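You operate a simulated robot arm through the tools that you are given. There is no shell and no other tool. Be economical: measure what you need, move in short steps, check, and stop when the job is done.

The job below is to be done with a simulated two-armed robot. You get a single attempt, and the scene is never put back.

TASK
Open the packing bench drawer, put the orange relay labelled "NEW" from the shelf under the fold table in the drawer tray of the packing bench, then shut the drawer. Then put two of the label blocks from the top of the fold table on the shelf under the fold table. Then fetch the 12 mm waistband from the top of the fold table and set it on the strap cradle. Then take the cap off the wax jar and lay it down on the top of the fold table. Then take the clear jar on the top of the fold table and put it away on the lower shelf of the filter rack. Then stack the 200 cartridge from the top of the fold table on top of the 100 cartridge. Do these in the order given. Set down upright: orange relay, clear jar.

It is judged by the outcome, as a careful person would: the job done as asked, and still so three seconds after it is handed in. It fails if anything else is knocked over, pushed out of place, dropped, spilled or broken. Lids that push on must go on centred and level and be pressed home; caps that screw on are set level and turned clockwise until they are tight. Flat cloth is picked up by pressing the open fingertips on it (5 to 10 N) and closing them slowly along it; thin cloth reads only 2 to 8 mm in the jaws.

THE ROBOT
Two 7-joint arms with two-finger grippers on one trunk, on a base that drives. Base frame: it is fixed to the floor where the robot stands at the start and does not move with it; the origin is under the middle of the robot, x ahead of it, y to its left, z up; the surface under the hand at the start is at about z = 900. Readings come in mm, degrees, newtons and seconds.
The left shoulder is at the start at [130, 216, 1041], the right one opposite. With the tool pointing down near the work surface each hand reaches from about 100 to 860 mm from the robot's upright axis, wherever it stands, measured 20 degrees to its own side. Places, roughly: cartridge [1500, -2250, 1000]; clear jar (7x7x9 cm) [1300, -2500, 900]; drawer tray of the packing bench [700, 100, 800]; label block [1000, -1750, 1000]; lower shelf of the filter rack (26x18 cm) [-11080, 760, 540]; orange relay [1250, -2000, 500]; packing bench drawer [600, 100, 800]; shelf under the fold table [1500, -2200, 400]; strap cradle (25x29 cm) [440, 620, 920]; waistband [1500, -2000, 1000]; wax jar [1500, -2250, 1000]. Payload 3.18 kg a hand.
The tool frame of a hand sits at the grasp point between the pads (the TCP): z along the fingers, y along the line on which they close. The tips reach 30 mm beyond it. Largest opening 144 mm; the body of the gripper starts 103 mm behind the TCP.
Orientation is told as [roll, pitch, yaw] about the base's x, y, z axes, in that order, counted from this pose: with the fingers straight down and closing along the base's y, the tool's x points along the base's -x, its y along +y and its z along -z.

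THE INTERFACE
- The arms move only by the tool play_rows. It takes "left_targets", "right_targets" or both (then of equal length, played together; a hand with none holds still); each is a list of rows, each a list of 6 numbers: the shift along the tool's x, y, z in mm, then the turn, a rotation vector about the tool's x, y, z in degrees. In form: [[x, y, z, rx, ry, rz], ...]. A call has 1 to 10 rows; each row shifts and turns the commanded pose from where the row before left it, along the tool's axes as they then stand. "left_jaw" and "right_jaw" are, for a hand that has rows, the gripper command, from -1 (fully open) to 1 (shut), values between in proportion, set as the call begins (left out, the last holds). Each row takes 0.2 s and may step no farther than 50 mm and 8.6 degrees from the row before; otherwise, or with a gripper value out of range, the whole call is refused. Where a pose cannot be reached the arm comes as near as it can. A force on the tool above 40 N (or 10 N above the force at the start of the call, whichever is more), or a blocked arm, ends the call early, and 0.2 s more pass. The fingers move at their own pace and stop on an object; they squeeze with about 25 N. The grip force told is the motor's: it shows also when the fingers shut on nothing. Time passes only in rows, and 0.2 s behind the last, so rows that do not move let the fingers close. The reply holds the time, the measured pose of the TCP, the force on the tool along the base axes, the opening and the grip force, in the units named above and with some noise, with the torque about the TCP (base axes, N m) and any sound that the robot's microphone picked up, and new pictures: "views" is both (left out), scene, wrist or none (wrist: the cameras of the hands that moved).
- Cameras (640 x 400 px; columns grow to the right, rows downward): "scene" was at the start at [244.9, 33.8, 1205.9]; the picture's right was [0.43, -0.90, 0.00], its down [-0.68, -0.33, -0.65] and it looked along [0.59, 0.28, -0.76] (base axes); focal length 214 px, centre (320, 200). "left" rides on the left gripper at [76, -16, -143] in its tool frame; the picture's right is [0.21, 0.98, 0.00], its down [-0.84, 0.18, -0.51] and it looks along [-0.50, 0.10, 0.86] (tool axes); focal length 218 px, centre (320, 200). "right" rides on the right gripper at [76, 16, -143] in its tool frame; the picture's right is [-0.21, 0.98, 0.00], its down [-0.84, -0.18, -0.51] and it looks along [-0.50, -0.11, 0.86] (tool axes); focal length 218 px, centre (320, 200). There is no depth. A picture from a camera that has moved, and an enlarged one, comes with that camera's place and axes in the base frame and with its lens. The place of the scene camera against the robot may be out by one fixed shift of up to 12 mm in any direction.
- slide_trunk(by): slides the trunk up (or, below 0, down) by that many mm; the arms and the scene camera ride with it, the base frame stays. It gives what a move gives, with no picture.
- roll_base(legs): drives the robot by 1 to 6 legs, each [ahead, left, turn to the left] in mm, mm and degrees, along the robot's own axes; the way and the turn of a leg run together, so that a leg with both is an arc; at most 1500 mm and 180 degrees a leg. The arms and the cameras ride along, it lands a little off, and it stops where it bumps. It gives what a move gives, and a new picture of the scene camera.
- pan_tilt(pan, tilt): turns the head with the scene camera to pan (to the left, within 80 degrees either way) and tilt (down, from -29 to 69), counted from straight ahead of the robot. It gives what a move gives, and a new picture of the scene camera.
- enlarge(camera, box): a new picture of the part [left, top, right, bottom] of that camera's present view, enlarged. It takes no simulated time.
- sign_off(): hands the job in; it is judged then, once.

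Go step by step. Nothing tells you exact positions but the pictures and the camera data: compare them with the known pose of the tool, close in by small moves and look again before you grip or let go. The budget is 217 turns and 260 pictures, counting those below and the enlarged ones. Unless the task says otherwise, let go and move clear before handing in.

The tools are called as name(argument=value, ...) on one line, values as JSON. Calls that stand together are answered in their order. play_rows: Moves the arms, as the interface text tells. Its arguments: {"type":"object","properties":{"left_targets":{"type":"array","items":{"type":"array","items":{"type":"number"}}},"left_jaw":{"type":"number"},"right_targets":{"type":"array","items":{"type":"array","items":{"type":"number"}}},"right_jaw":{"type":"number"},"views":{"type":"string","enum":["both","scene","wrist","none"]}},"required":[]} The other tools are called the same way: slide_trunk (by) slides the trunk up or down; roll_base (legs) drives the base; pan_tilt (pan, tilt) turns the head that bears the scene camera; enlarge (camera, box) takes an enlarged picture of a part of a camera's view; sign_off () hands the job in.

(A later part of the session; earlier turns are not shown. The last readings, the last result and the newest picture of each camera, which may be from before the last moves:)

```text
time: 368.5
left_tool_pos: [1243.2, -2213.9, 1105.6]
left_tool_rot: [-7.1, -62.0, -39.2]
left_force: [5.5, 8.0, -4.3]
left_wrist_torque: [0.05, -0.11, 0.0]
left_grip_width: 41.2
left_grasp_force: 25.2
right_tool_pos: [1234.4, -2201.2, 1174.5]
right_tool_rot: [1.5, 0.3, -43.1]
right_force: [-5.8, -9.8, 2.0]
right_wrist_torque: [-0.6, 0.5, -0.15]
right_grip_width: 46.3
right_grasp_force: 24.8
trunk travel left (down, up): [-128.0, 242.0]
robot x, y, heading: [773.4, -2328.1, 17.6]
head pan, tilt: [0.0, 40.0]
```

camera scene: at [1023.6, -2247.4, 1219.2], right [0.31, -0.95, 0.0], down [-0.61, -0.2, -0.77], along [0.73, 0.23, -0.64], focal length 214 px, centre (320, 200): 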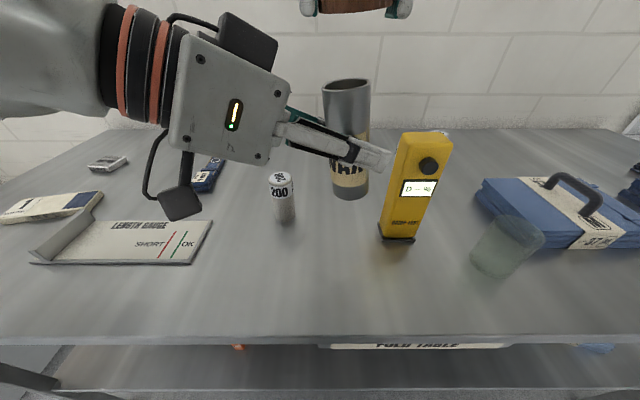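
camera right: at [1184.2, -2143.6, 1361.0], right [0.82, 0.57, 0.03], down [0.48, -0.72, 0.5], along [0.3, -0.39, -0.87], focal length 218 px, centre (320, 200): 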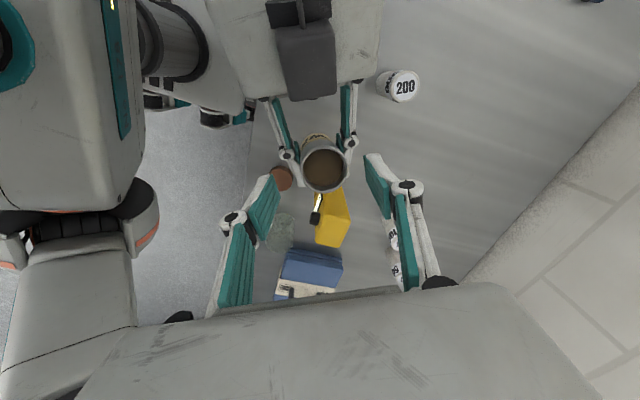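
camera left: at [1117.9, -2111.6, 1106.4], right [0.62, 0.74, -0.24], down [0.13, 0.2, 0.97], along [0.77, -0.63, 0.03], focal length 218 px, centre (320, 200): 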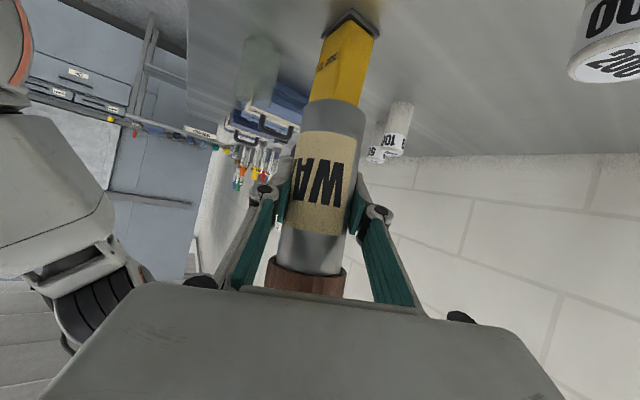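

The right hand holds the rim. Now I'll release with the left hand and withdraw it along its fingers.

play_rows(left_targets=[[0, 0, 0, 0, 0, 0], [0, 0, 0, 0, 0, 0], [0, 0, -35, 0, 0, 0], [0, 0, -45, 0, 0, 0], [0, 0, -45, 0, 0, 0], [0, 0, -45, 0, 0, 0]], left_jaw=-0.1, views="scene")

```text
time: 369.9
left_tool_pos: [1141.4, -2105.0, 1186.5]
left_tool_rot: [-7.0, -62.0, -39.4]
left_force: [-0.6, -0.2, 0.3]
left_wrist_torque: [-0.01, -0.02, 0.02]
left_grip_width: 78.9
left_grasp_force: 0.2
right_tool_pos: [1234.0, -2200.0, 1174.9]
right_tool_rot: [1.8, 0.1, -43.1]
right_force: [-1.3, 0.0, -0.1]
right_wrist_torque: [0.02, -0.01, -0.03]
right_grip_width: 45.3
right_grasp_force: 25.1
trunk travel left (down, up): [-128.0, 242.0]
robot x, y, heading: [775.0, -2326.5, 17.7]
head pan, tilt: [0.0, 40.0]
camera scene: at [1023.1, -2247.0, 1219.4], right [0.31, -0.95, 0.0], down [-0.61, -0.2, -0.77], along [0.73, 0.23, -0.64], focal length 214 px, centre (320, 200)
```

scene: 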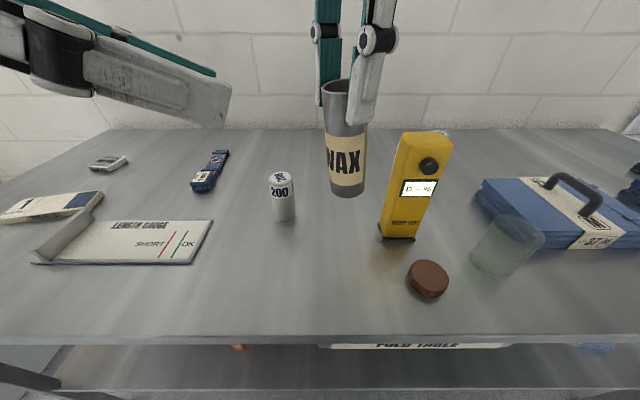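

The jar is in the right hand, upright. I'll turn the wrist back, lower, and go around the tester's left side to its original place behind it.

play_rows(right_targets=[[0, 0, 0, 0, 0, -8.5], [0, 0, 0, 0, 0, -8.5], [0, 0, 0, 0, 0, -8.5], [0, 0, 0, 0, 0, -8.5], [0, 0, 0, 0, 0, -8.5], [0, 0, 0, 0, 0, -8.5], [0, 0, 0, 0, 0, -8.5], [0, -15, 38, 0, 0, 0], [0, 0, 38, 0, 0, 0], [0, 0, 36, 0, 0, 0]], views="none")

play_rows(right_targets=[[-45, 0, 0, 0, 0, 0], [-45, 0, 0, 0, 0, 0], [-45, 0, 0, 0, 0, 0]], views="wrist")

```text
time: 372.1
left_tool_pos: [1143.6, -2105.8, 1185.3]
left_tool_rot: [-7.1, -61.9, -39.2]
left_force: [0.4, -0.2, 0.8]
left_wrist_torque: [-0.01, 0.02, -0.08]
left_grip_width: 79.4
left_grasp_force: 0.0
right_tool_pos: [1243.2, -2210.2, 1063.5]
right_tool_rot: [1.2, -1.4, 16.4]
right_force: [0.7, -0.8, 0.1]
right_wrist_torque: [0.01, 0.06, 0.0]
right_grip_width: 45.0
right_grasp_force: 24.9
trunk travel left (down, up): [-128.0, 242.0]
robot x, y, heading: [776.5, -2327.3, 17.9]
head pan, tilt: [0.0, 40.0]
```

```text
time: 372.9
left_tool_pos: [1140.9, -2104.7, 1186.1]
left_tool_rot: [-7.4, -61.9, -39.1]
left_force: [0.6, -0.3, -0.7]
left_wrist_torque: [-0.04, 0.0, -0.03]
left_grip_width: 79.2
left_grasp_force: 0.1
right_tool_pos: [1373.9, -2171.7, 1064.3]
right_tool_rot: [1.0, -1.3, 16.5]
right_force: [0.1, 0.4, -0.1]
right_wrist_torque: [-0.06, 0.08, -0.01]
right_grip_width: 45.3
right_grasp_force: 25.1
trunk travel left (down, up): [-128.0, 242.0]
robot x, y, heading: [779.3, -2326.5, 18.2]
head pan, tilt: [0.0, 40.0]
camera right: at [1293.2, -2182.4, 1206.4], right [-0.08, 1.0, 0.02], down [0.85, 0.05, 0.52], along [0.52, 0.06, -0.85], focal length 218 px, centre (320, 200)
```

right: 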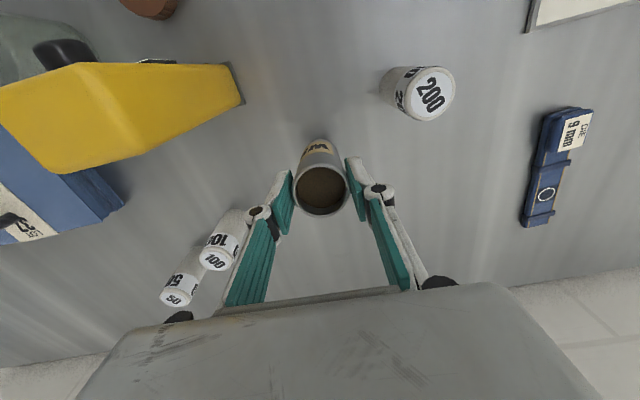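

play_rows(right_targets=[[0, -42, 0, 0, 0, 0], [0, -42, 0, 0, 0, 0], [0, -42, 0, 0, 0, 0], [3, -42, 0, 0, 0, 0], [3, 0, 20, 0, 0, 0], [0, 0, 6, 0, 0, 0], [0, 0, 3, 0, 0, 0], [0, 0, 2, 0, 0, 0], [0, 0, 2, 0, 0, 0]], views="none")

```text
time: 374.9
left_tool_pos: [1140.0, -2107.2, 1188.2]
left_tool_rot: [-7.0, -62.0, -39.6]
left_force: [0.2, -0.2, -0.3]
left_wrist_torque: [-0.02, -0.02, 0.01]
left_grip_width: 79.2
left_grasp_force: 0.1
right_tool_pos: [1415.3, -2336.3, 1031.0]
right_tool_rot: [1.2, -1.6, 16.4]
right_force: [0.2, -0.8, 9.6]
right_wrist_torque: [-0.15, 0.03, 0.0]
right_grip_width: 45.1
right_grasp_force: 25.3
trunk travel left (down, up): [-128.0, 242.0]
robot x, y, heading: [781.1, -2325.7, 18.0]
head pan, tilt: [0.0, 40.0]
```

The jar stands at its original spot again. I'll release, rise, and take the hand back out the same way.

play_rows(right_targets=[[0, 0, 0, 0, 0, 0], [0, 0, 0, 0, 0, 0], [0, 0, -20, 0, 0, 0], [0, 0, -22, 0, 0, 0], [0, 42, 0, 0, 0, 0], [0, 42, 0, 0, 0, 0], [0, 42, 0, 0, 0, 0], [0, 42, 0, 0, 0, 0], [45, 0, -10, 0, 0, 0], [45, 0, -10, 0, 0, 0]], right_jaw=0, views="scene")

```text
time: 377.1
left_tool_pos: [1141.7, -2105.9, 1186.7]
left_tool_rot: [-7.0, -62.1, -39.4]
left_force: [0.6, 0.7, 0.4]
left_wrist_torque: [0.01, 0.02, 0.02]
left_grip_width: 79.1
left_grasp_force: 0.0
right_tool_pos: [1277.6, -2201.6, 1089.6]
right_tool_rot: [1.1, -1.3, 16.4]
right_force: [0.2, 0.4, -0.5]
right_wrist_torque: [-0.03, -0.02, -0.02]
right_grip_width: 71.9
right_grasp_force: 0.0
trunk travel left (down, up): [-128.0, 242.0]
robot x, y, heading: [774.2, -2324.5, 18.0]
head pan, tilt: [0.0, 40.0]
camera scene: at [1023.1, -2247.3, 1219.4], right [0.31, -0.95, 0.0], down [-0.61, -0.2, -0.77], along [0.73, 0.23, -0.64], focal length 214 px, centre (320, 200)
```

scene: 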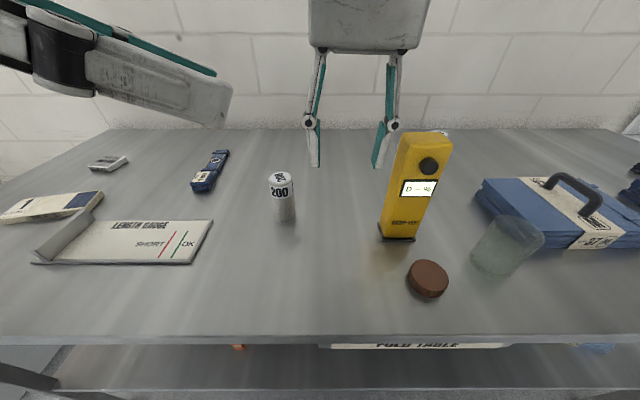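

The cap and jar are fine. Now the clear jar at about [1316, -2460]: I'll bring the right hand above it and tilt the fingers forward so it can later go onto a shelf.

play_rows(right_targets=[[22, 0, -30, 0, 0, 0], [22, 0, -30, 0, 0, 0], [0, -43, 0, 0, 0, 0], [0, -43, 0, 0, 0, 0], [0, -43, 0, 0, 0, 0], [0, -43, 0, 0, 0, 0], [0, -43, 0, 0, 0, 0], [0, -43, 0, 0, 0, 0]], right_jaw=-0.5, views="none")

play_rows(right_targets=[[0, 0, 0, 0, -7.5, 0], [0, 0, 0, 0, -7.5, 0], [0, 0, 0, 0, -7.5, 0], [0, 0, 0, 0, -7.5, 0], [0, 0, 0, 0, -7.5, 0], [0, 0, 0, 0, -6, 0]], views="wrist")

```text
time: 378.9
left_tool_pos: [1141.8, -2105.5, 1186.3]
left_tool_rot: [-7.0, -62.0, -39.5]
left_force: [-0.4, -0.1, 0.6]
left_wrist_torque: [0.0, 0.0, -0.02]
left_grip_width: 79.3
left_grasp_force: 0.0
right_tool_pos: [1304.2, -2459.1, 1138.5]
right_tool_rot: [1.2, -1.5, 16.3]
right_force: [-0.3, 0.2, -1.0]
right_wrist_torque: [0.0, 0.01, 0.0]
right_grip_width: 107.8
right_grasp_force: 0.2
right hand out of reach, approached as far as the arm can: row 8
trunk travel left (down, up): [-128.0, 242.0]
robot x, y, heading: [780.0, -2326.2, 18.0]
head pan, tilt: [0.0, 40.0]
```

```text
time: 380.3
left_tool_pos: [1141.1, -2104.5, 1186.8]
left_tool_rot: [-7.1, -61.9, -39.4]
left_force: [-0.8, 0.4, 0.0]
left_wrist_torque: [0.0, -0.02, 0.02]
left_grip_width: 79.0
left_grasp_force: 0.1
right_tool_pos: [1305.2, -2458.9, 1142.0]
right_tool_rot: [1.7, -45.0, 15.2]
right_force: [-0.5, 0.2, 0.3]
right_wrist_torque: [0.01, -0.01, 0.0]
right_grip_width: 107.9
right_grasp_force: 0.1
trunk travel left (down, up): [-128.0, 242.0]
robot x, y, heading: [776.2, -2326.2, 17.8]
head pan, tilt: [0.0, 40.0]
camera right: at [1153.5, -2488.6, 1188.8], right [-0.13, 0.98, 0.17], down [0.28, -0.12, 0.95], along [0.95, 0.18, -0.26], focal length 218 px, centre (320, 200)
```

right: 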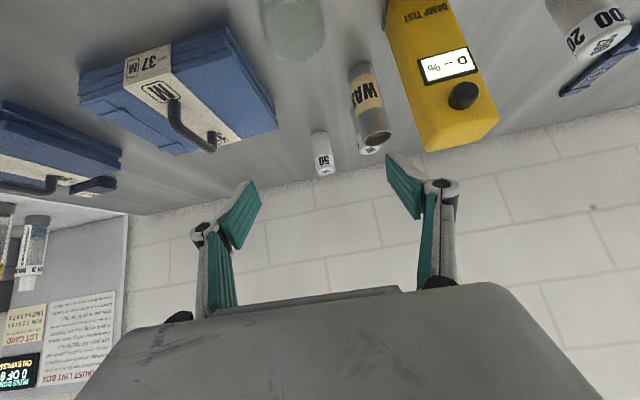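

play_rows(right_targets=[[28, -2, 28, 0, 0, 0], [28, -2, 28, 0, 0, 0], [28, 0, 28, 0, 0, 0], [28, 0, 28, 0, 0, 0]], views="wrist")

```text
time: 381.3
left_tool_pos: [1141.5, -2105.9, 1186.0]
left_tool_rot: [-7.1, -61.9, -39.2]
left_force: [0.1, 0.3, 0.1]
left_wrist_torque: [0.0, 0.01, 0.0]
left_grip_width: 79.5
left_grasp_force: 0.1
right_tool_pos: [1362.1, -2442.7, 1040.5]
right_tool_rot: [1.6, -44.7, 15.3]
right_force: [0.7, 0.1, -0.2]
right_wrist_torque: [0.0, -0.01, 0.0]
right_grip_width: 108.1
right_grasp_force: 0.1
right hand out of reach, approached as far as the arm can: row 2, 3, 4
trunk travel left (down, up): [-128.0, 242.0]
robot x, y, heading: [773.6, -2323.9, 17.9]
head pan, tilt: [0.0, 40.0]
camera right: at [1209.6, -2472.3, 1088.5], right [-0.13, 0.98, 0.17], down [0.29, -0.12, 0.95], along [0.95, 0.17, -0.27], focal length 218 px, centre (320, 200)
```

right: 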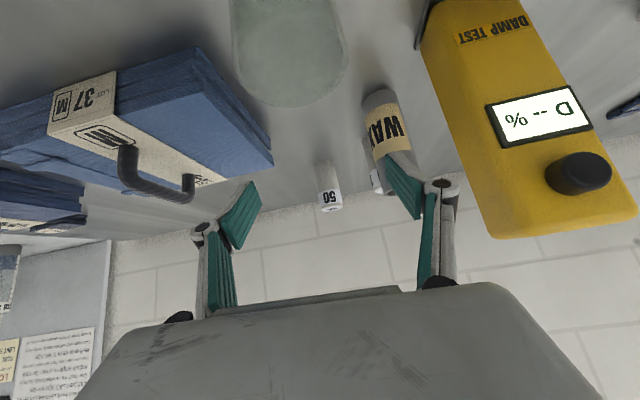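

Too folded again. I'll back the base 150 mm so the arm can extend, then come down over the jar.

roll_base(legs=[[-150, 0, 0]])

play_rows(right_targets=[[-32, 0, 32, 0, 0, 0], [-32, 0, 32, 0, 0, 0], [18, 0, 18, 0, 0, 0]], views="wrist")

```text
time: 382.7
left_tool_pos: [999.8, -2150.9, 1187.0]
left_tool_rot: [-7.1, -62.0, -39.2]
left_force: [-0.5, 0.0, 0.1]
left_wrist_torque: [0.06, 0.02, 0.01]
left_grip_width: 79.2
left_grasp_force: 0.0
right_tool_pos: [1221.2, -2486.0, 1041.2]
right_tool_rot: [1.6, -44.7, 15.5]
right_force: [0.1, 0.1, -0.3]
right_wrist_torque: [-0.01, -0.02, 0.05]
right_grip_width: 108.1
right_grasp_force: 0.0
trunk travel left (down, up): [-128.0, 242.0]
robot x, y, heading: [637.2, -2369.5, 17.8]
head pan, tilt: [0.0, 40.0]
camera scene: at [882.3, -2292.2, 1219.3], right [0.31, -0.95, 0.0], down [-0.61, -0.2, -0.77], along [0.73, 0.24, -0.64], focal length 214 px, centre (320, 200)
```

scene: 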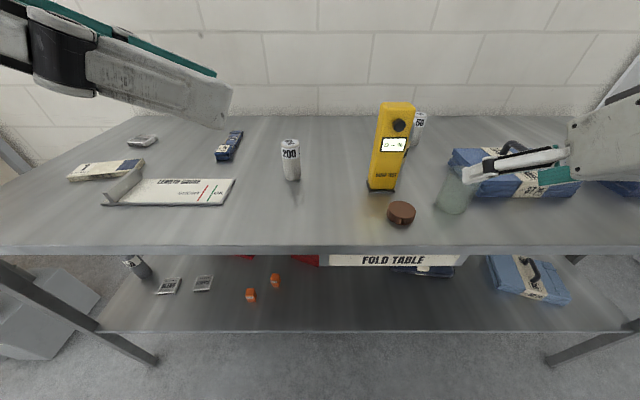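

```text
time: 383.5
left_tool_pos: [1000.9, -2150.9, 1186.4]
left_tool_rot: [-7.0, -61.9, -39.2]
left_force: [-0.2, -1.0, 0.5]
left_wrist_torque: [-0.01, 0.01, -0.05]
left_grip_width: 79.0
left_grasp_force: 0.1
right_tool_pos: [1308.5, -2459.9, 1015.5]
right_tool_rot: [1.5, -44.8, 15.5]
right_force: [0.1, 0.4, -0.3]
right_wrist_torque: [0.02, 0.02, 0.0]
right_grip_width: 107.8
right_grasp_force: 0.1
trunk travel left (down, up): [-128.0, 242.0]
robot x, y, heading: [636.1, -2369.7, 17.9]
head pan, tilt: [0.0, 40.0]
camera right: at [1156.4, -2490.2, 1064.1], right [-0.14, 0.98, 0.17], down [0.29, -0.12, 0.95], along [0.95, 0.18, -0.26], focal length 218 px, centre (320, 200)
```

right: 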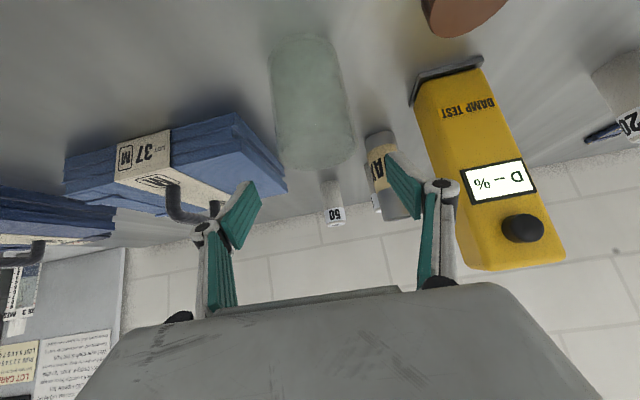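

play_rows(right_targets=[[23, 1, 17, 0, 0, 0], [23, 0, 17, 0, 0, 0]], views="none")

play_rows(right_targets=[[0, 0, 0, 0, 0, 0]], right_jaw=-0.05, views="wrist")

```text
time: 384.1
left_tool_pos: [1000.0, -2150.2, 1187.5]
left_tool_rot: [-7.2, -61.8, -39.0]
left_force: [0.1, 0.7, 0.0]
left_wrist_torque: [-0.01, -0.01, -0.02]
left_grip_width: 79.3
left_grasp_force: 0.0
right_tool_pos: [1297.0, -2459.3, 956.9]
right_tool_rot: [1.6, -44.7, 15.5]
right_force: [-0.5, -1.2, 0.7]
right_wrist_torque: [0.0, 0.0, 0.02]
right_grip_width: 108.1
right_grasp_force: 0.0
trunk travel left (down, up): [-128.0, 242.0]
robot x, y, heading: [636.9, -2371.5, 17.9]
head pan, tilt: [0.0, 40.0]
```

```text
time: 384.5
left_tool_pos: [1000.5, -2149.2, 1187.1]
left_tool_rot: [-7.1, -62.0, -39.2]
left_force: [0.3, -0.2, 1.1]
left_wrist_torque: [-0.04, -0.02, -0.01]
left_grip_width: 79.4
left_grasp_force: 0.1
right_tool_pos: [1297.3, -2460.1, 956.2]
right_tool_rot: [1.6, -44.8, 15.5]
right_force: [0.3, 0.6, 0.8]
right_wrist_torque: [0.0, 0.01, 0.03]
right_grip_width: 75.4
right_grasp_force: 0.0
trunk travel left (down, up): [-128.0, 242.0]
robot x, y, heading: [637.9, -2371.6, 18.0]
head pan, tilt: [0.0, 40.0]
camera right: at [1144.8, -2490.3, 1006.1], right [-0.14, 0.98, 0.17], down [0.29, -0.12, 0.95], along [0.95, 0.18, -0.27], focal length 218 px, centre (320, 200)
```

right: 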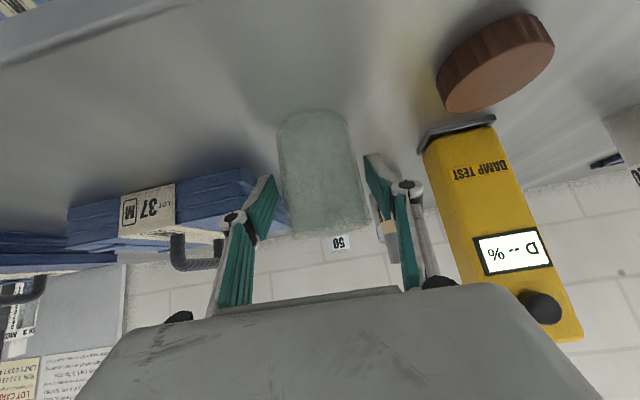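

play_rows(right_targets=[[0, 0, 0, 0, 0, 0], [0, 0, 0, 0, 0, 0], [0, 0, 0, 0, 0, 0]], right_jaw=1, views="none")

```text
time: 385.3
left_tool_pos: [1000.9, -2151.2, 1187.2]
left_tool_rot: [-7.1, -61.9, -39.2]
left_force: [0.1, -0.8, -0.3]
left_wrist_torque: [0.0, -0.01, -0.01]
left_grip_width: 78.8
left_grasp_force: 0.1
right_tool_pos: [1298.2, -2459.1, 957.9]
right_tool_rot: [1.7, -44.6, 15.6]
right_force: [-0.6, 0.6, 0.5]
right_wrist_torque: [-0.04, -0.03, 0.06]
right_grip_width: 60.5
right_grasp_force: 24.8
trunk travel left (down, up): [-128.0, 242.0]
robot x, y, heading: [636.7, -2371.2, 18.0]
head pan, tilt: [0.0, 40.0]
```

Gripped at 60 mm. I'll lift and check.

play_rows(right_targets=[[-14, 0, -14, 0, 0, 0], [-28, 0, -28, 0, 0, 0], [-28, 0, -28, 0, 0, 0], [-28, 0, -28, 0, 0, 0]], views="scene")

```text
time: 386.3
left_tool_pos: [999.8, -2149.7, 1187.7]
left_tool_rot: [-7.0, -62.0, -39.2]
left_force: [-0.2, 0.4, 0.0]
left_wrist_torque: [0.03, -0.03, 0.04]
left_grip_width: 79.0
left_grasp_force: 0.0
right_tool_pos: [1298.3, -2462.3, 1095.9]
right_tool_rot: [1.5, -44.8, 15.4]
right_force: [-0.2, 0.2, -1.5]
right_wrist_torque: [0.03, 0.03, 0.0]
right_grip_width: 60.5
right_grasp_force: 25.5
trunk travel left (down, up): [-128.0, 242.0]
robot x, y, heading: [635.9, -2368.8, 18.4]
head pan, tilt: [0.0, 40.0]
camera scene: at [882.1, -2291.9, 1219.5], right [0.31, -0.95, 0.0], down [-0.61, -0.2, -0.77], along [0.73, 0.24, -0.64], focal length 214 px, centre (320, 200)
```

scene: 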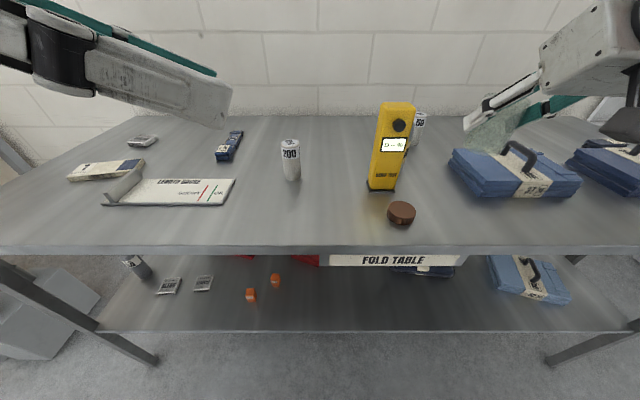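

The clear jar is held upright. I'll back away and drive to the open floor, then turn around to look toward the filter rack, some 11 m behind my start.

roll_base(legs=[[-450, 0, 0], [-231, 609, 0], [274, 1330, 0], [0, 0, 162]])

pan_tilt(pan=0, tilt=12)

```text
time: 412.7
left_tool_pos: [-742.1, -722.0, 1187.5]
left_tool_rot: [-7.1, -62.0, 121.8]
left_force: [-0.6, -0.1, -0.1]
left_wrist_torque: [-0.01, -0.06, 0.02]
left_grip_width: 79.1
left_grasp_force: 0.1
right_tool_pos: [-923.5, -329.6, 1094.8]
right_tool_rot: [1.6, -44.7, 176.4]
right_force: [-0.4, 0.3, -1.5]
right_wrist_torque: [-0.02, -0.01, 0.0]
right_grip_width: 60.3
right_grasp_force: 25.1
trunk travel left (down, up): [-128.0, 242.0]
robot x, y, heading: [-325.0, -632.1, 179.0]
head pan, tilt: [0.0, 40.0]
camera scene: at [-571.1, -628.9, 1219.1], right [0.02, 1.0, 0.0], down [0.64, -0.01, -0.77], along [-0.77, 0.01, -0.64], focal length 214 px, centre (320, 200)
```

scene: 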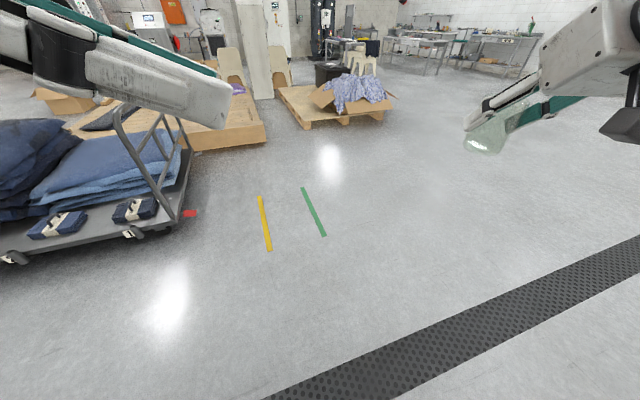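

```text
time: 413.6
left_tool_pos: [-741.2, -723.5, 1187.4]
left_tool_rot: [-7.1, -62.0, 121.8]
left_force: [0.3, 1.1, -0.5]
left_wrist_torque: [-0.02, 0.01, -0.04]
left_grip_width: 79.1
left_grasp_force: 0.2
right_tool_pos: [-923.3, -329.6, 1094.4]
right_tool_rot: [1.5, -44.7, 176.4]
right_force: [0.4, -0.9, -0.7]
right_wrist_torque: [0.0, 0.01, -0.01]
right_grip_width: 60.4
right_grasp_force: 24.9
trunk travel left (down, up): [-128.0, 242.0]
robot x, y, heading: [-326.6, -635.0, 178.9]
head pan, tilt: [0.0, 12.0]
camera scene: at [-579.3, -628.7, 1263.5], right [0.02, 1.0, 0.0], down [0.21, 0.0, -0.98], along [-0.98, 0.02, -0.21], focal length 214 px, centre (320, 200)
```

scene: 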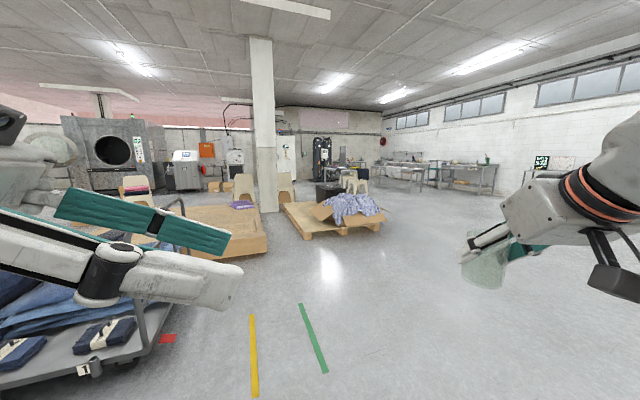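

enlarge(camera="scene", box=[270, 120, 450, 240])

```text
3.33 times, centred on (360, 180) of scene
camera zoom: at [-579.3, -628.7, 1263.5], right [0.02, 1.0, 0.0], down [0.21, 0.0, -0.98], along [-0.98, 0.02, -0.21], focal length 715 px, centre (187, 267)
```

zoom: 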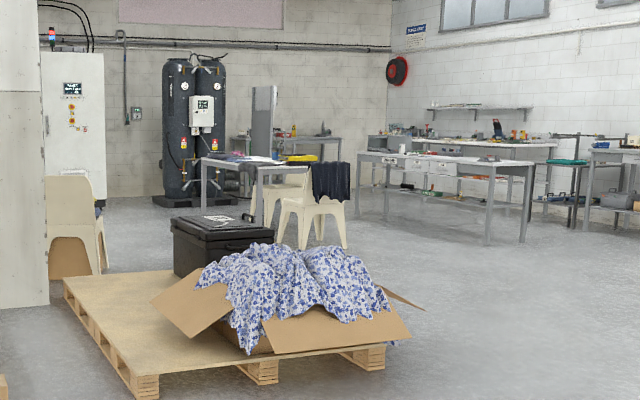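

I can see an aisle on the right past the pallet. The filter rack looks to be the unit with the grey panel beyond the table with the chairs. I'll drive along the aisle.

roll_base(legs=[[757, -1103, 0], [757, -1103, 0], [1500, 0, 0], [1500, 0, 0], [1500, 0, 0], [1450, 0, 0]])

```text
time: 460.9
left_tool_pos: [-8177.8, 1926.5, 1186.6]
left_tool_rot: [-7.1, -61.9, 118.3]
left_force: [-0.2, -0.1, 0.1]
left_wrist_torque: [0.02, 0.0, -0.03]
left_grip_width: 79.1
left_grasp_force: 0.2
right_tool_pos: [-8335.2, 2330.1, 1094.8]
right_tool_rot: [1.5, -44.7, 172.9]
right_force: [-1.0, -0.4, -1.8]
right_wrist_torque: [-0.02, -0.01, 0.01]
right_grip_width: 57.1
right_grasp_force: 25.0
trunk travel left (down, up): [-128.0, 242.0]
robot x, y, heading: [-7755.0, 1988.1, 175.0]
head pan, tilt: [0.0, 12.0]
camera scene: at [-8009.8, 2010.9, 1263.6], right [0.08, 1.0, 0.0], down [0.21, -0.02, -0.98], along [-0.97, 0.08, -0.21], focal length 214 px, centre (320, 200)
```

scene: 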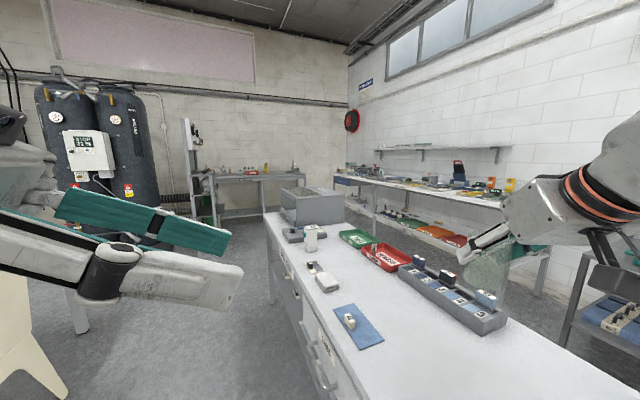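

I'm beside a workbench, with the rack visible at left-ahead (the narrow unit at column ~205). I'll zoom in on it.

enlarge(camera="scene", box=[150, 100, 310, 240])

```text
2.86 times, centred on (230, 170) of scene
camera zoom: at [-8009.8, 2010.9, 1263.6], right [0.08, 1.0, 0.0], down [0.21, -0.02, -0.98], along [-0.97, 0.08, -0.21], focal length 613 px, centre (577, 286)
```

zoom: 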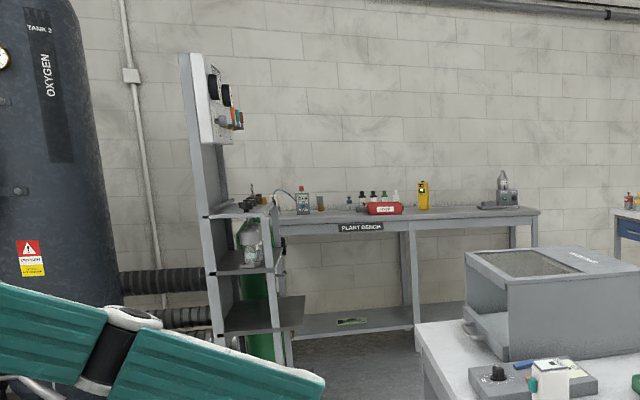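

The rack's shelves open toward +y, and its lower shelf is empty. I'll go back and around the white table, then turn to face it (heading -90).

roll_base(legs=[[-115, 680, 0], [1046, 91, 0], [1046, 91, 0], [628, -296, 0], [0, 0, 95]])

```text
time: 484.9
left_tool_pos: [-10308.6, 1336.3, 1185.7]
left_tool_rot: [-7.1, -62.1, -150.0]
left_force: [0.0, -0.4, 0.2]
left_wrist_torque: [-0.02, 0.01, 0.02]
left_grip_width: 79.3
left_grasp_force: 0.0
right_tool_pos: [-10705.2, 1166.2, 1095.5]
right_tool_rot: [1.5, -44.7, -95.4]
right_force: [0.3, 0.3, -1.1]
right_wrist_torque: [0.0, -0.02, -0.02]
right_grip_width: 56.8
right_grasp_force: 24.9
trunk travel left (down, up): [-128.0, 242.0]
robot x, y, heading: [-10382.7, 1752.8, -92.6]
head pan, tilt: [0.0, 12.0]
camera scene: at [-10389.5, 1494.1, 1263.6], right [-1.0, 0.05, 0.0], down [0.01, 0.21, -0.98], along [-0.05, -0.98, -0.21], focal length 214 px, centre (320, 200)
```

scene: 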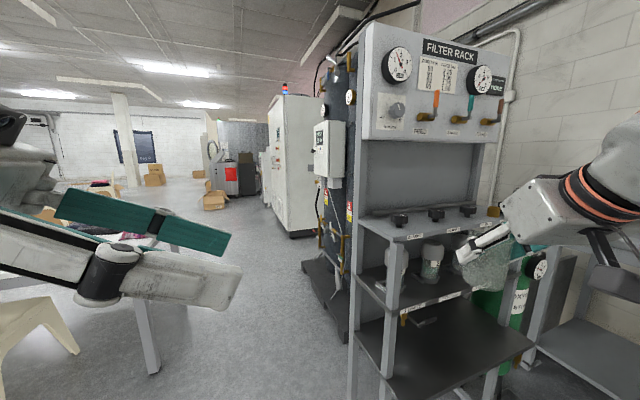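

The filter rack is in view; its lower shelf is the black one. The grip width on the jar has drifted, so I'll check the jar's attitude.

enlarge(camera="scene", box=[340, 200, 580, 400])

```text
2.00 times, centred on (460, 300) of scene
camera zoom: at [-10389.5, 1494.1, 1263.6], right [-1.0, 0.05, 0.0], down [0.01, 0.21, -0.98], along [-0.05, -0.98, -0.21], focal length 429 px, centre (40, 0)
```

zoom: 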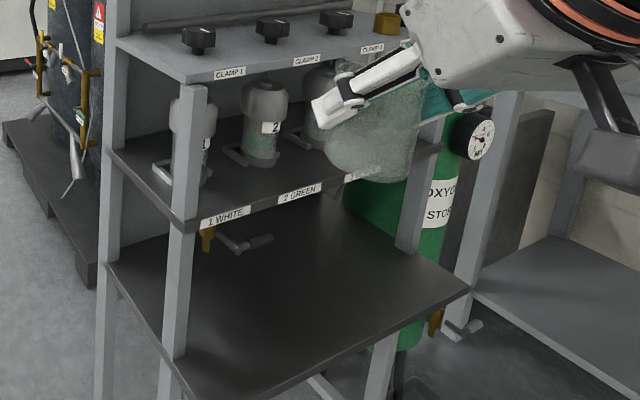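

The lower shelf is clear. I'll back off, turn square to the rack, shift right, and lower the jar in front of the shelf's right part.

roll_base(legs=[[-150, 0, 0], [0, 0, 16.8], [-44, -594, 0]])

play_rows(right_targets=[[24.7, 0, 41.7, 0, 0, 0], [24.7, 0, 41.7, 0, 0, 0], [24.7, 0, 41.7, 0, 0, 0], [24.7, 0, 41.7, 0, 0, 0], [24.7, 0, 41.7, 0, 0, 0], [24.7, 0, 41.7, 0, 0, 0], [24.7, 0, 41.7, 0, 0, 0], [24.7, 0, 41.7, 0, 0, 0], [24.7, 0, 41.7, 0, 0, 0], [24.7, 0, 41.7, 0, 0, 0]], views="wrist")

```text
time: 492.5
left_tool_pos: [-10769.2, 1427.2, 1187.5]
left_tool_rot: [-7.1, -62.1, -133.8]
left_force: [0.4, -0.6, -0.3]
left_wrist_torque: [0.0, -0.04, 0.01]
left_grip_width: 79.3
left_grasp_force: 0.1
right_tool_pos: [-11104.3, 1153.8, 1095.4]
right_tool_rot: [1.6, -44.6, -79.1]
right_force: [-0.7, -0.7, -1.6]
right_wrist_torque: [0.0, -0.01, 0.03]
right_grip_width: 56.9
right_grasp_force: 24.7
trunk travel left (down, up): [-128.0, 242.0]
robot x, y, heading: [-10956.3, 1810.5, -76.6]
head pan, tilt: [0.0, 12.0]
camera scene: at [-10892.2, 1554.9, 1263.6], right [-0.97, -0.23, 0.0], down [-0.05, 0.2, -0.98], along [0.23, -0.95, -0.21], focal length 214 px, centre (320, 200)
```

scene: 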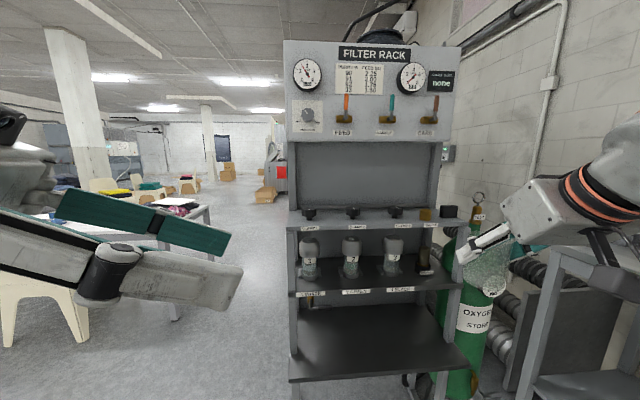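

```text
time: 494.7
left_tool_pos: [-10769.2, 1427.5, 1186.5]
left_tool_rot: [-7.1, -62.0, -133.8]
left_force: [-1.1, -0.2, -0.3]
left_wrist_torque: [0.01, 0.0, -0.01]
left_grip_width: 79.5
left_grasp_force: 0.1
right_tool_pos: [-11078.6, 1070.4, 755.2]
right_tool_rot: [1.8, -44.6, -79.1]
right_force: [-0.6, -0.3, -1.7]
right_wrist_torque: [0.04, 0.0, 0.04]
right_grip_width: 56.9
right_grasp_force: 24.7
right hand out of reach, approached as far as the arm can: row 8, 9, 10
trunk travel left (down, up): [-128.0, 242.0]
robot x, y, heading: [-10962.0, 1808.8, -76.6]
head pan, tilt: [0.0, 12.0]
camera right: at [-11096.9, 1222.8, 804.4], right [0.98, 0.06, 0.17], down [-0.15, -0.28, 0.95], along [0.1, -0.96, -0.27], focal length 218 px, centre (320, 200)
```

right: 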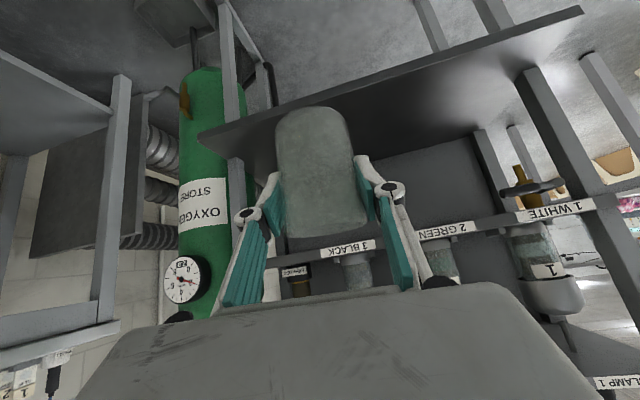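

The jar is in front of the shelf. I'll extend and lower it to just above shelf height.

play_rows(right_targets=[[-10, 0, 38, 0, 0, 0], [-4, 0, 38, 0, 0, 0], [4, 0, 36, 0, 0, 0], [8, 0, 34, 0, 0, 0], [12, 0, 34, 0, 0, 0]], views="none")

```text
time: 495.9
left_tool_pos: [-10769.4, 1426.8, 1185.6]
left_tool_rot: [-7.3, -61.9, -133.5]
left_force: [0.5, -0.7, 0.3]
left_wrist_torque: [-0.01, 0.05, -0.02]
left_grip_width: 79.3
left_grasp_force: 0.0
right_tool_pos: [-11051.9, 952.9, 618.9]
right_tool_rot: [1.5, -44.5, -79.1]
right_force: [0.1, -1.0, -0.9]
right_wrist_torque: [0.04, -0.03, 0.02]
right_grip_width: 57.1
right_grasp_force: 24.7
trunk travel left (down, up): [-128.0, 242.0]
robot x, y, heading: [-10959.9, 1808.1, -76.7]
head pan, tilt: [0.0, 12.0]
```

play_rows(right_targets=[[0, 0, 0, 0, 0, 0]], views="wrist")

```text
time: 496.3
left_tool_pos: [-10768.4, 1426.9, 1186.2]
left_tool_rot: [-7.2, -62.0, -133.6]
left_force: [-0.7, -0.4, -0.7]
left_wrist_torque: [-0.02, 0.04, -0.03]
left_grip_width: 79.3
left_grasp_force: 0.0
right_tool_pos: [-11051.9, 953.8, 619.6]
right_tool_rot: [1.6, -44.6, -79.1]
right_force: [-0.8, -0.5, -2.0]
right_wrist_torque: [-0.01, 0.02, -0.02]
right_grip_width: 57.1
right_grasp_force: 24.8
trunk travel left (down, up): [-128.0, 242.0]
robot x, y, heading: [-10962.8, 1810.0, -76.5]
head pan, tilt: [0.0, 12.0]
camera right: at [-11068.9, 1108.2, 668.3], right [0.98, 0.06, 0.17], down [-0.14, -0.28, 0.95], along [0.1, -0.96, -0.27], focal length 218 px, centre (320, 200)
```

right: 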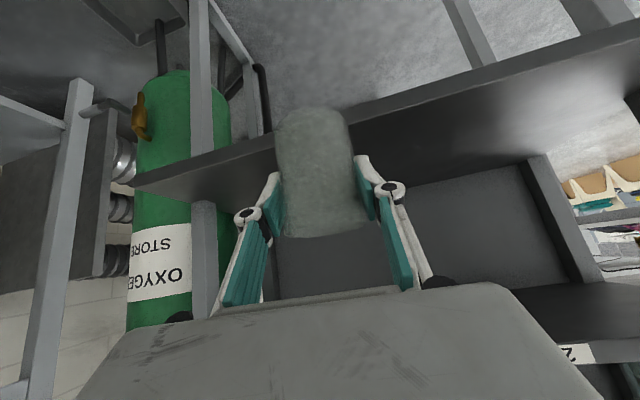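

The jar clears the shelf edge by about 20 mm. I'll drive it in over the shelf.

roll_base(legs=[[0, -45, 0], [157, 0, 0]])

play_rows(right_targets=[[3.5, 0, 3.5, 0, 0, 0], [2, 0, 2, 0, 0, 0], [2, 0, 2, 0, 0, 0], [1.5, 0, 1.5, 0, 0, 0], [0, 0, 0, 0, 0, 0]], views="wrist")

```text
time: 498.3
left_tool_pos: [-10777.5, 1268.1, 1186.6]
left_tool_rot: [-7.1, -62.0, -133.8]
left_force: [0.0, -0.2, -0.9]
left_wrist_torque: [0.01, 0.03, -0.07]
left_grip_width: 79.1
left_grasp_force: 0.0
right_tool_pos: [-11062.0, 795.9, 618.9]
right_tool_rot: [1.6, -44.6, -79.2]
right_force: [-0.2, 0.0, -2.0]
right_wrist_torque: [-0.02, 0.01, 0.01]
right_grip_width: 57.0
right_grasp_force: 24.7
trunk travel left (down, up): [-128.0, 242.0]
robot x, y, heading: [-10967.1, 1652.6, -76.5]
head pan, tilt: [0.0, 12.0]
camera scene: at [-10899.9, 1395.9, 1263.4], right [-0.97, -0.23, 0.0], down [-0.05, 0.2, -0.98], along [0.22, -0.95, -0.21], focal length 214 px, centre (320, 200)
```

scene: 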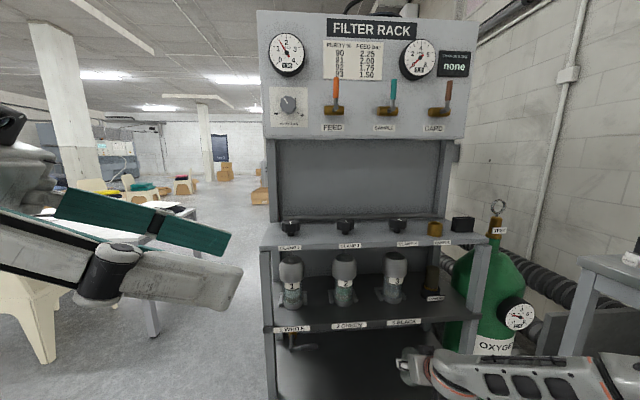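

```text
time: 499.5
left_tool_pos: [-10777.5, 1267.9, 1187.5]
left_tool_rot: [-7.0, -62.0, -133.8]
left_force: [0.5, -0.4, -0.5]
left_wrist_torque: [-0.02, -0.01, -0.02]
left_grip_width: 79.0
left_grasp_force: 0.0
right_tool_pos: [-11062.1, 796.0, 609.8]
right_tool_rot: [1.5, -44.5, -79.2]
right_force: [0.6, -0.3, -2.1]
right_wrist_torque: [0.0, 0.02, -0.01]
right_grip_width: 56.7
right_grasp_force: 25.3
right hand out of reach, approached as far as the arm can: row 4
trunk travel left (down, up): [-128.0, 242.0]
robot x, y, heading: [-10961.9, 1650.7, -76.9]
head pan, tilt: [0.0, 12.0]
camera right: at [-11078.2, 950.2, 658.9], right [0.98, 0.06, 0.17], down [-0.14, -0.28, 0.95], along [0.1, -0.96, -0.27], focal length 218 px, centre (320, 200)
```

right: 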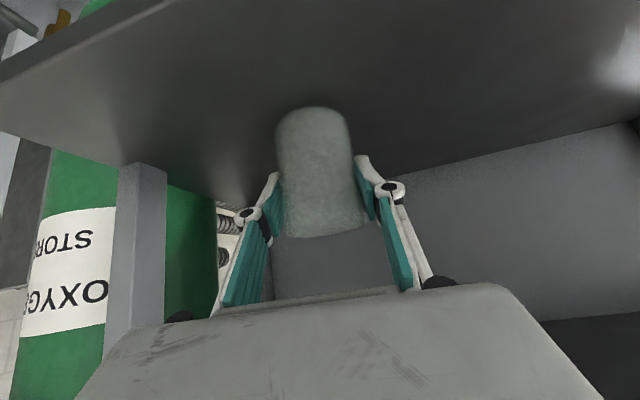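

The arm needs to be a bit more extended to go lower. I'll back the base 50 mm and extend the hand by the same amount, then lower to contact.

roll_base(legs=[[-50, 0, 0]])

play_rows(right_targets=[[-18, 0, 18, 0, 0, 0], [-18, 0, 18, 0, 0, 0], [3, 0, 3, 0, 0, 0], [2, 0, 2, 0, 0, 0], [2, 0, 2, 0, 0, 0], [1.5, 0, 1.5, 0, 0, 0], [1.5, 0, 1.5, 0, 0, 0], [0, 0, 0, 0, 0, 0]], views="none")

```text
time: 500.4
left_tool_pos: [-10787.6, 1318.0, 1187.4]
left_tool_rot: [-7.0, -62.0, -133.9]
left_force: [0.2, 0.7, 0.9]
left_wrist_torque: [0.02, 0.01, 0.01]
left_grip_width: 79.4
left_grasp_force: 0.0
right_tool_pos: [-11072.1, 844.4, 610.3]
right_tool_rot: [1.5, -44.5, -79.1]
right_force: [0.6, 0.1, -1.0]
right_wrist_torque: [0.03, 0.03, -0.01]
right_grip_width: 56.6
right_grasp_force: 24.6
trunk travel left (down, up): [-128.0, 242.0]
robot x, y, heading: [-10980.2, 1698.4, -76.5]
head pan, tilt: [0.0, 12.0]
camera scene: at [-10911.4, 1445.6, 1263.7], right [-0.97, -0.23, 0.0], down [-0.05, 0.2, -0.98], along [0.23, -0.95, -0.21], focal length 214 px, centre (320, 200)
```

scene: 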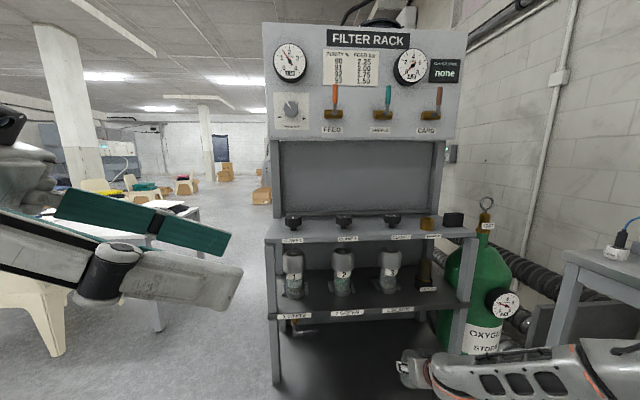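

```text
time: 502.2
left_tool_pos: [-10789.1, 1319.1, 1189.4]
left_tool_rot: [-6.9, -62.1, -134.0]
left_force: [0.2, -0.3, -0.5]
left_wrist_torque: [0.01, 0.02, 0.0]
left_grip_width: 79.2
left_grasp_force: 0.0
right_tool_pos: [-11061.0, 794.7, 598.9]
right_tool_rot: [1.5, -44.9, -79.1]
right_force: [-2.4, -0.5, 10.7]
right_wrist_torque: [-0.03, 0.43, 0.03]
right_grip_width: 56.8
right_grasp_force: 24.9
trunk travel left (down, up): [-128.0, 242.0]
robot x, y, heading: [-10979.4, 1701.7, -76.7]
head pan, tilt: [0.0, 12.0]
```

Contact at z = 599. I'll release and withdraw.

play_rows(right_targets=[[0, 0, 0, 0, 0, 0], [0, 0, 0, 0, 0, 0], [0, 0, -20, 0, 0, 0], [0, 0, -35, 0, 0, 0], [0, 0, -35, 0, 0, 0]], right_jaw=-0.3, views="wrist")

```text
time: 503.4
left_tool_pos: [-10788.9, 1317.9, 1187.6]
left_tool_rot: [-7.1, -62.0, -133.9]
left_force: [-0.2, 0.2, -0.6]
left_wrist_torque: [-0.04, 0.02, 0.01]
left_grip_width: 79.0
left_grasp_force: 0.0
right_tool_pos: [-11076.9, 859.9, 660.6]
right_tool_rot: [1.7, -44.4, -79.2]
right_force: [-0.2, 1.5, -0.1]
right_wrist_torque: [0.02, 0.01, 0.0]
right_grip_width: 93.5
right_grasp_force: 0.1
trunk travel left (down, up): [-128.0, 242.0]
robot x, y, heading: [-10976.7, 1697.2, -76.7]
head pan, tilt: [0.0, 12.0]
camera right: at [-11094.3, 1013.3, 710.3], right [0.98, 0.06, 0.17], down [-0.14, -0.28, 0.95], along [0.1, -0.96, -0.27], focal length 218 px, centre (320, 200)
```

right: 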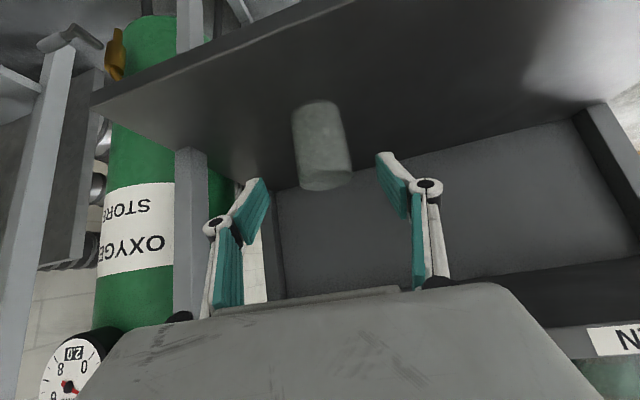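

The clear jar stands on the filter rack's lower shelf. Next I'll withdraw the right arm upward and stow it, and turn the left hand back to its normal forward attitude.

play_rows(right_targets=[[0, 0, -45, 0, 0, 0], [0, 0, -45, 0, 0, 0], [0, 0, -45, 0, 0, 0], [-10, 6, -47, 0, 0, 0], [-10, 6, -47, 0, 0, 0], [-10, 6, -47, 0, 0, 0], [-10, 6, -47, 0, 0, 0], [-10, 6, -47, 0, 0, 0], [-10, 6, -47, 0, 0, 0], [-10, 6, -47, 0, 0, 0]], left_targets=[[0, 0, 0, 0, 7.2, 0], [0, 0, 0, 0, 7.2, 0], [0, 0, 0, 0, 7.2, 0], [0, 0, 0, 0, 7.2, 0], [0, 0, 0, 0, 7.2, 0], [0, 0, 0, 0, 7.2, 0], [0, 0, 0, 0, 7.2, 0], [0, 0, 0, 0, 7.2, 0], [0, 0, 0, 0, 0, -8], [0, 0, 0, 0, 0, -8]], views="none")

play_rows(right_targets=[[-10, 6, -47, 0, 0, 0], [-10, 6, -47, 0, 0, 0], [0, 0, 0, 0, 7.5, 0], [0, 0, 0, 0, 7.5, 0], [0, 0, 0, 0, 7.5, 0], [0, 0, 0, 0, 7.5, 0], [0, 0, 0, 0, 7.5, 0], [0, 0, 0, 0, 7, 0]], left_targets=[[0, 0, 0, 0, 0, -8], [0, 0, 0, 0, 0, -8], [0, 0, 0, 0, 0, -8], [0, 0, 0, 0, 0, -8], [0, 0, 0, 0, 0, -8], [0, 0, 0, 0, 0, 0], [0, 0, 0, 0, 0, 0], [0, 0, 0, 0, 0, 0]], views="none")

```text
time: 505.6
left_tool_pos: [-10789.8, 1322.2, 1196.0]
left_tool_rot: [-21.7, -48.1, -111.9]
left_force: [1.4, -0.1, 0.3]
left_wrist_torque: [-0.02, 0.0, 0.02]
left_grip_width: 79.1
left_grasp_force: 0.0
left hand out of reach, approached as far as the arm can: row 2, 3, 4, 5, 6, 7, 8
right_tool_pos: [-11099.4, 1133.8, 1043.0]
right_tool_rot: [1.6, -44.6, -79.1]
right_force: [-0.8, 0.3, 0.5]
right_wrist_torque: [-0.04, -0.02, 0.02]
right_grip_width: 93.5
right_grasp_force: 0.1
trunk travel left (down, up): [-128.0, 242.0]
robot x, y, heading: [-10978.1, 1697.9, -76.4]
head pan, tilt: [0.0, 12.0]
```

```text
time: 507.4
left_tool_pos: [-10791.0, 1323.3, 1195.1]
left_tool_rot: [-47.1, -24.3, -71.0]
left_force: [-0.6, -0.5, 0.5]
left_wrist_torque: [0.01, 0.0, -0.01]
left_grip_width: 79.1
left_grasp_force: 0.1
right_tool_pos: [-11099.0, 1184.9, 1121.5]
right_tool_rot: [1.1, 0.2, -78.0]
right_force: [0.7, -0.2, 0.2]
right_wrist_torque: [0.02, 0.02, -0.02]
right_grip_width: 93.6
right_grasp_force: 0.2
trunk travel left (down, up): [-128.0, 242.0]
robot x, y, heading: [-10977.0, 1701.7, -76.7]
head pan, tilt: [0.0, 12.0]
```

play_rows(left_targets=[[0, 0, 0, -8, 0, 0], [0, 0, 0, -8, 0, 0], [0, 0, 0, -8, 0, 0], [0, 0, 0, -8, 0, 0], [0, 0, 0, -8, 0, 0], [0, 0, 0, -7, 0, 0], [0, 25, 0, 3, 0, 4.8], [0, 40, 0, 0, 8, 0], [0, 40, 0, 0, 8, 0], [0, 40, 0, 0, 8, 0]], right_targets=[[0, 0, -30, 0, 0, 0], [0, 0, -30, 0, 0, 0], [0, 0, 0, 0, 0, 0], [0, 0, 0, 0, 0, 0], [0, 0, 0, 0, 0, 0], [0, 0, 0, 0, 0, 0], [0, 0, 0, 0, 0, 0], [0, 0, 0, 0, 0, 0], [0, 0, 0, 0, 0, 0], [0, 0, 0, 0, 0, 0]], left_jaw=0, views="none")

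```text
time: 508.4
left_tool_pos: [-10786.9, 1320.5, 1195.8]
left_tool_rot: [-19.8, -24.4, -71.4]
left_force: [15.3, 1.5, -3.3]
left_wrist_torque: [-0.51, 1.43, -2.14]
left_grip_width: 72.1
left_grasp_force: 0.0
right_tool_pos: [-11095.8, 1187.6, 1178.4]
right_tool_rot: [1.2, -0.1, -78.3]
right_force: [0.8, 0.2, 0.0]
right_wrist_torque: [-0.06, 0.06, 0.04]
right_grip_width: 93.7
right_grasp_force: 0.0
right hand out of reach, approached as far as the arm can: row 2
trunk travel left (down, up): [-128.0, 242.0]
robot x, y, heading: [-10979.6, 1696.7, -76.5]
head pan, tilt: [0.0, 12.0]
stopped in row 4 (left hand): the force on the tool passed its limit at 80 N (the readings are from after the stop); the commanded pose is now the measured one
```

play_rows(left_targets=[[-10, 40, 0, 0, 0, 0], [-10, 40, 0, 0, 0, 0], [-10, 40, 0, 0, 0, 0], [0, 20, 0, -7, 0, 0], [0, 0, 0, -7, 0, 0], [0, 0, 0, -6, 0, 0], [0, 0, 0, 3, 0, 4.8], [0, 0, 0, 0, 8, 0], [0, 0, 0, 0, 8, 0]], views="none")

```text
time: 510.4
left_tool_pos: [-10649.3, 1319.3, 1163.1]
left_tool_rot: [-0.7, -8.3, -76.7]
left_force: [-1.3, -0.5, 0.3]
left_wrist_torque: [-0.01, -0.02, 0.01]
left_grip_width: 71.8
left_grasp_force: 0.1
right_tool_pos: [-11094.8, 1187.9, 1179.3]
right_tool_rot: [1.2, 0.0, -78.1]
right_force: [0.1, 0.2, 0.2]
right_wrist_torque: [-0.01, -0.03, -0.03]
right_grip_width: 93.8
right_grasp_force: 0.0
trunk travel left (down, up): [-128.0, 242.0]
robot x, y, heading: [-10981.8, 1698.5, -76.5]
head pan, tilt: [0.0, 12.0]
```

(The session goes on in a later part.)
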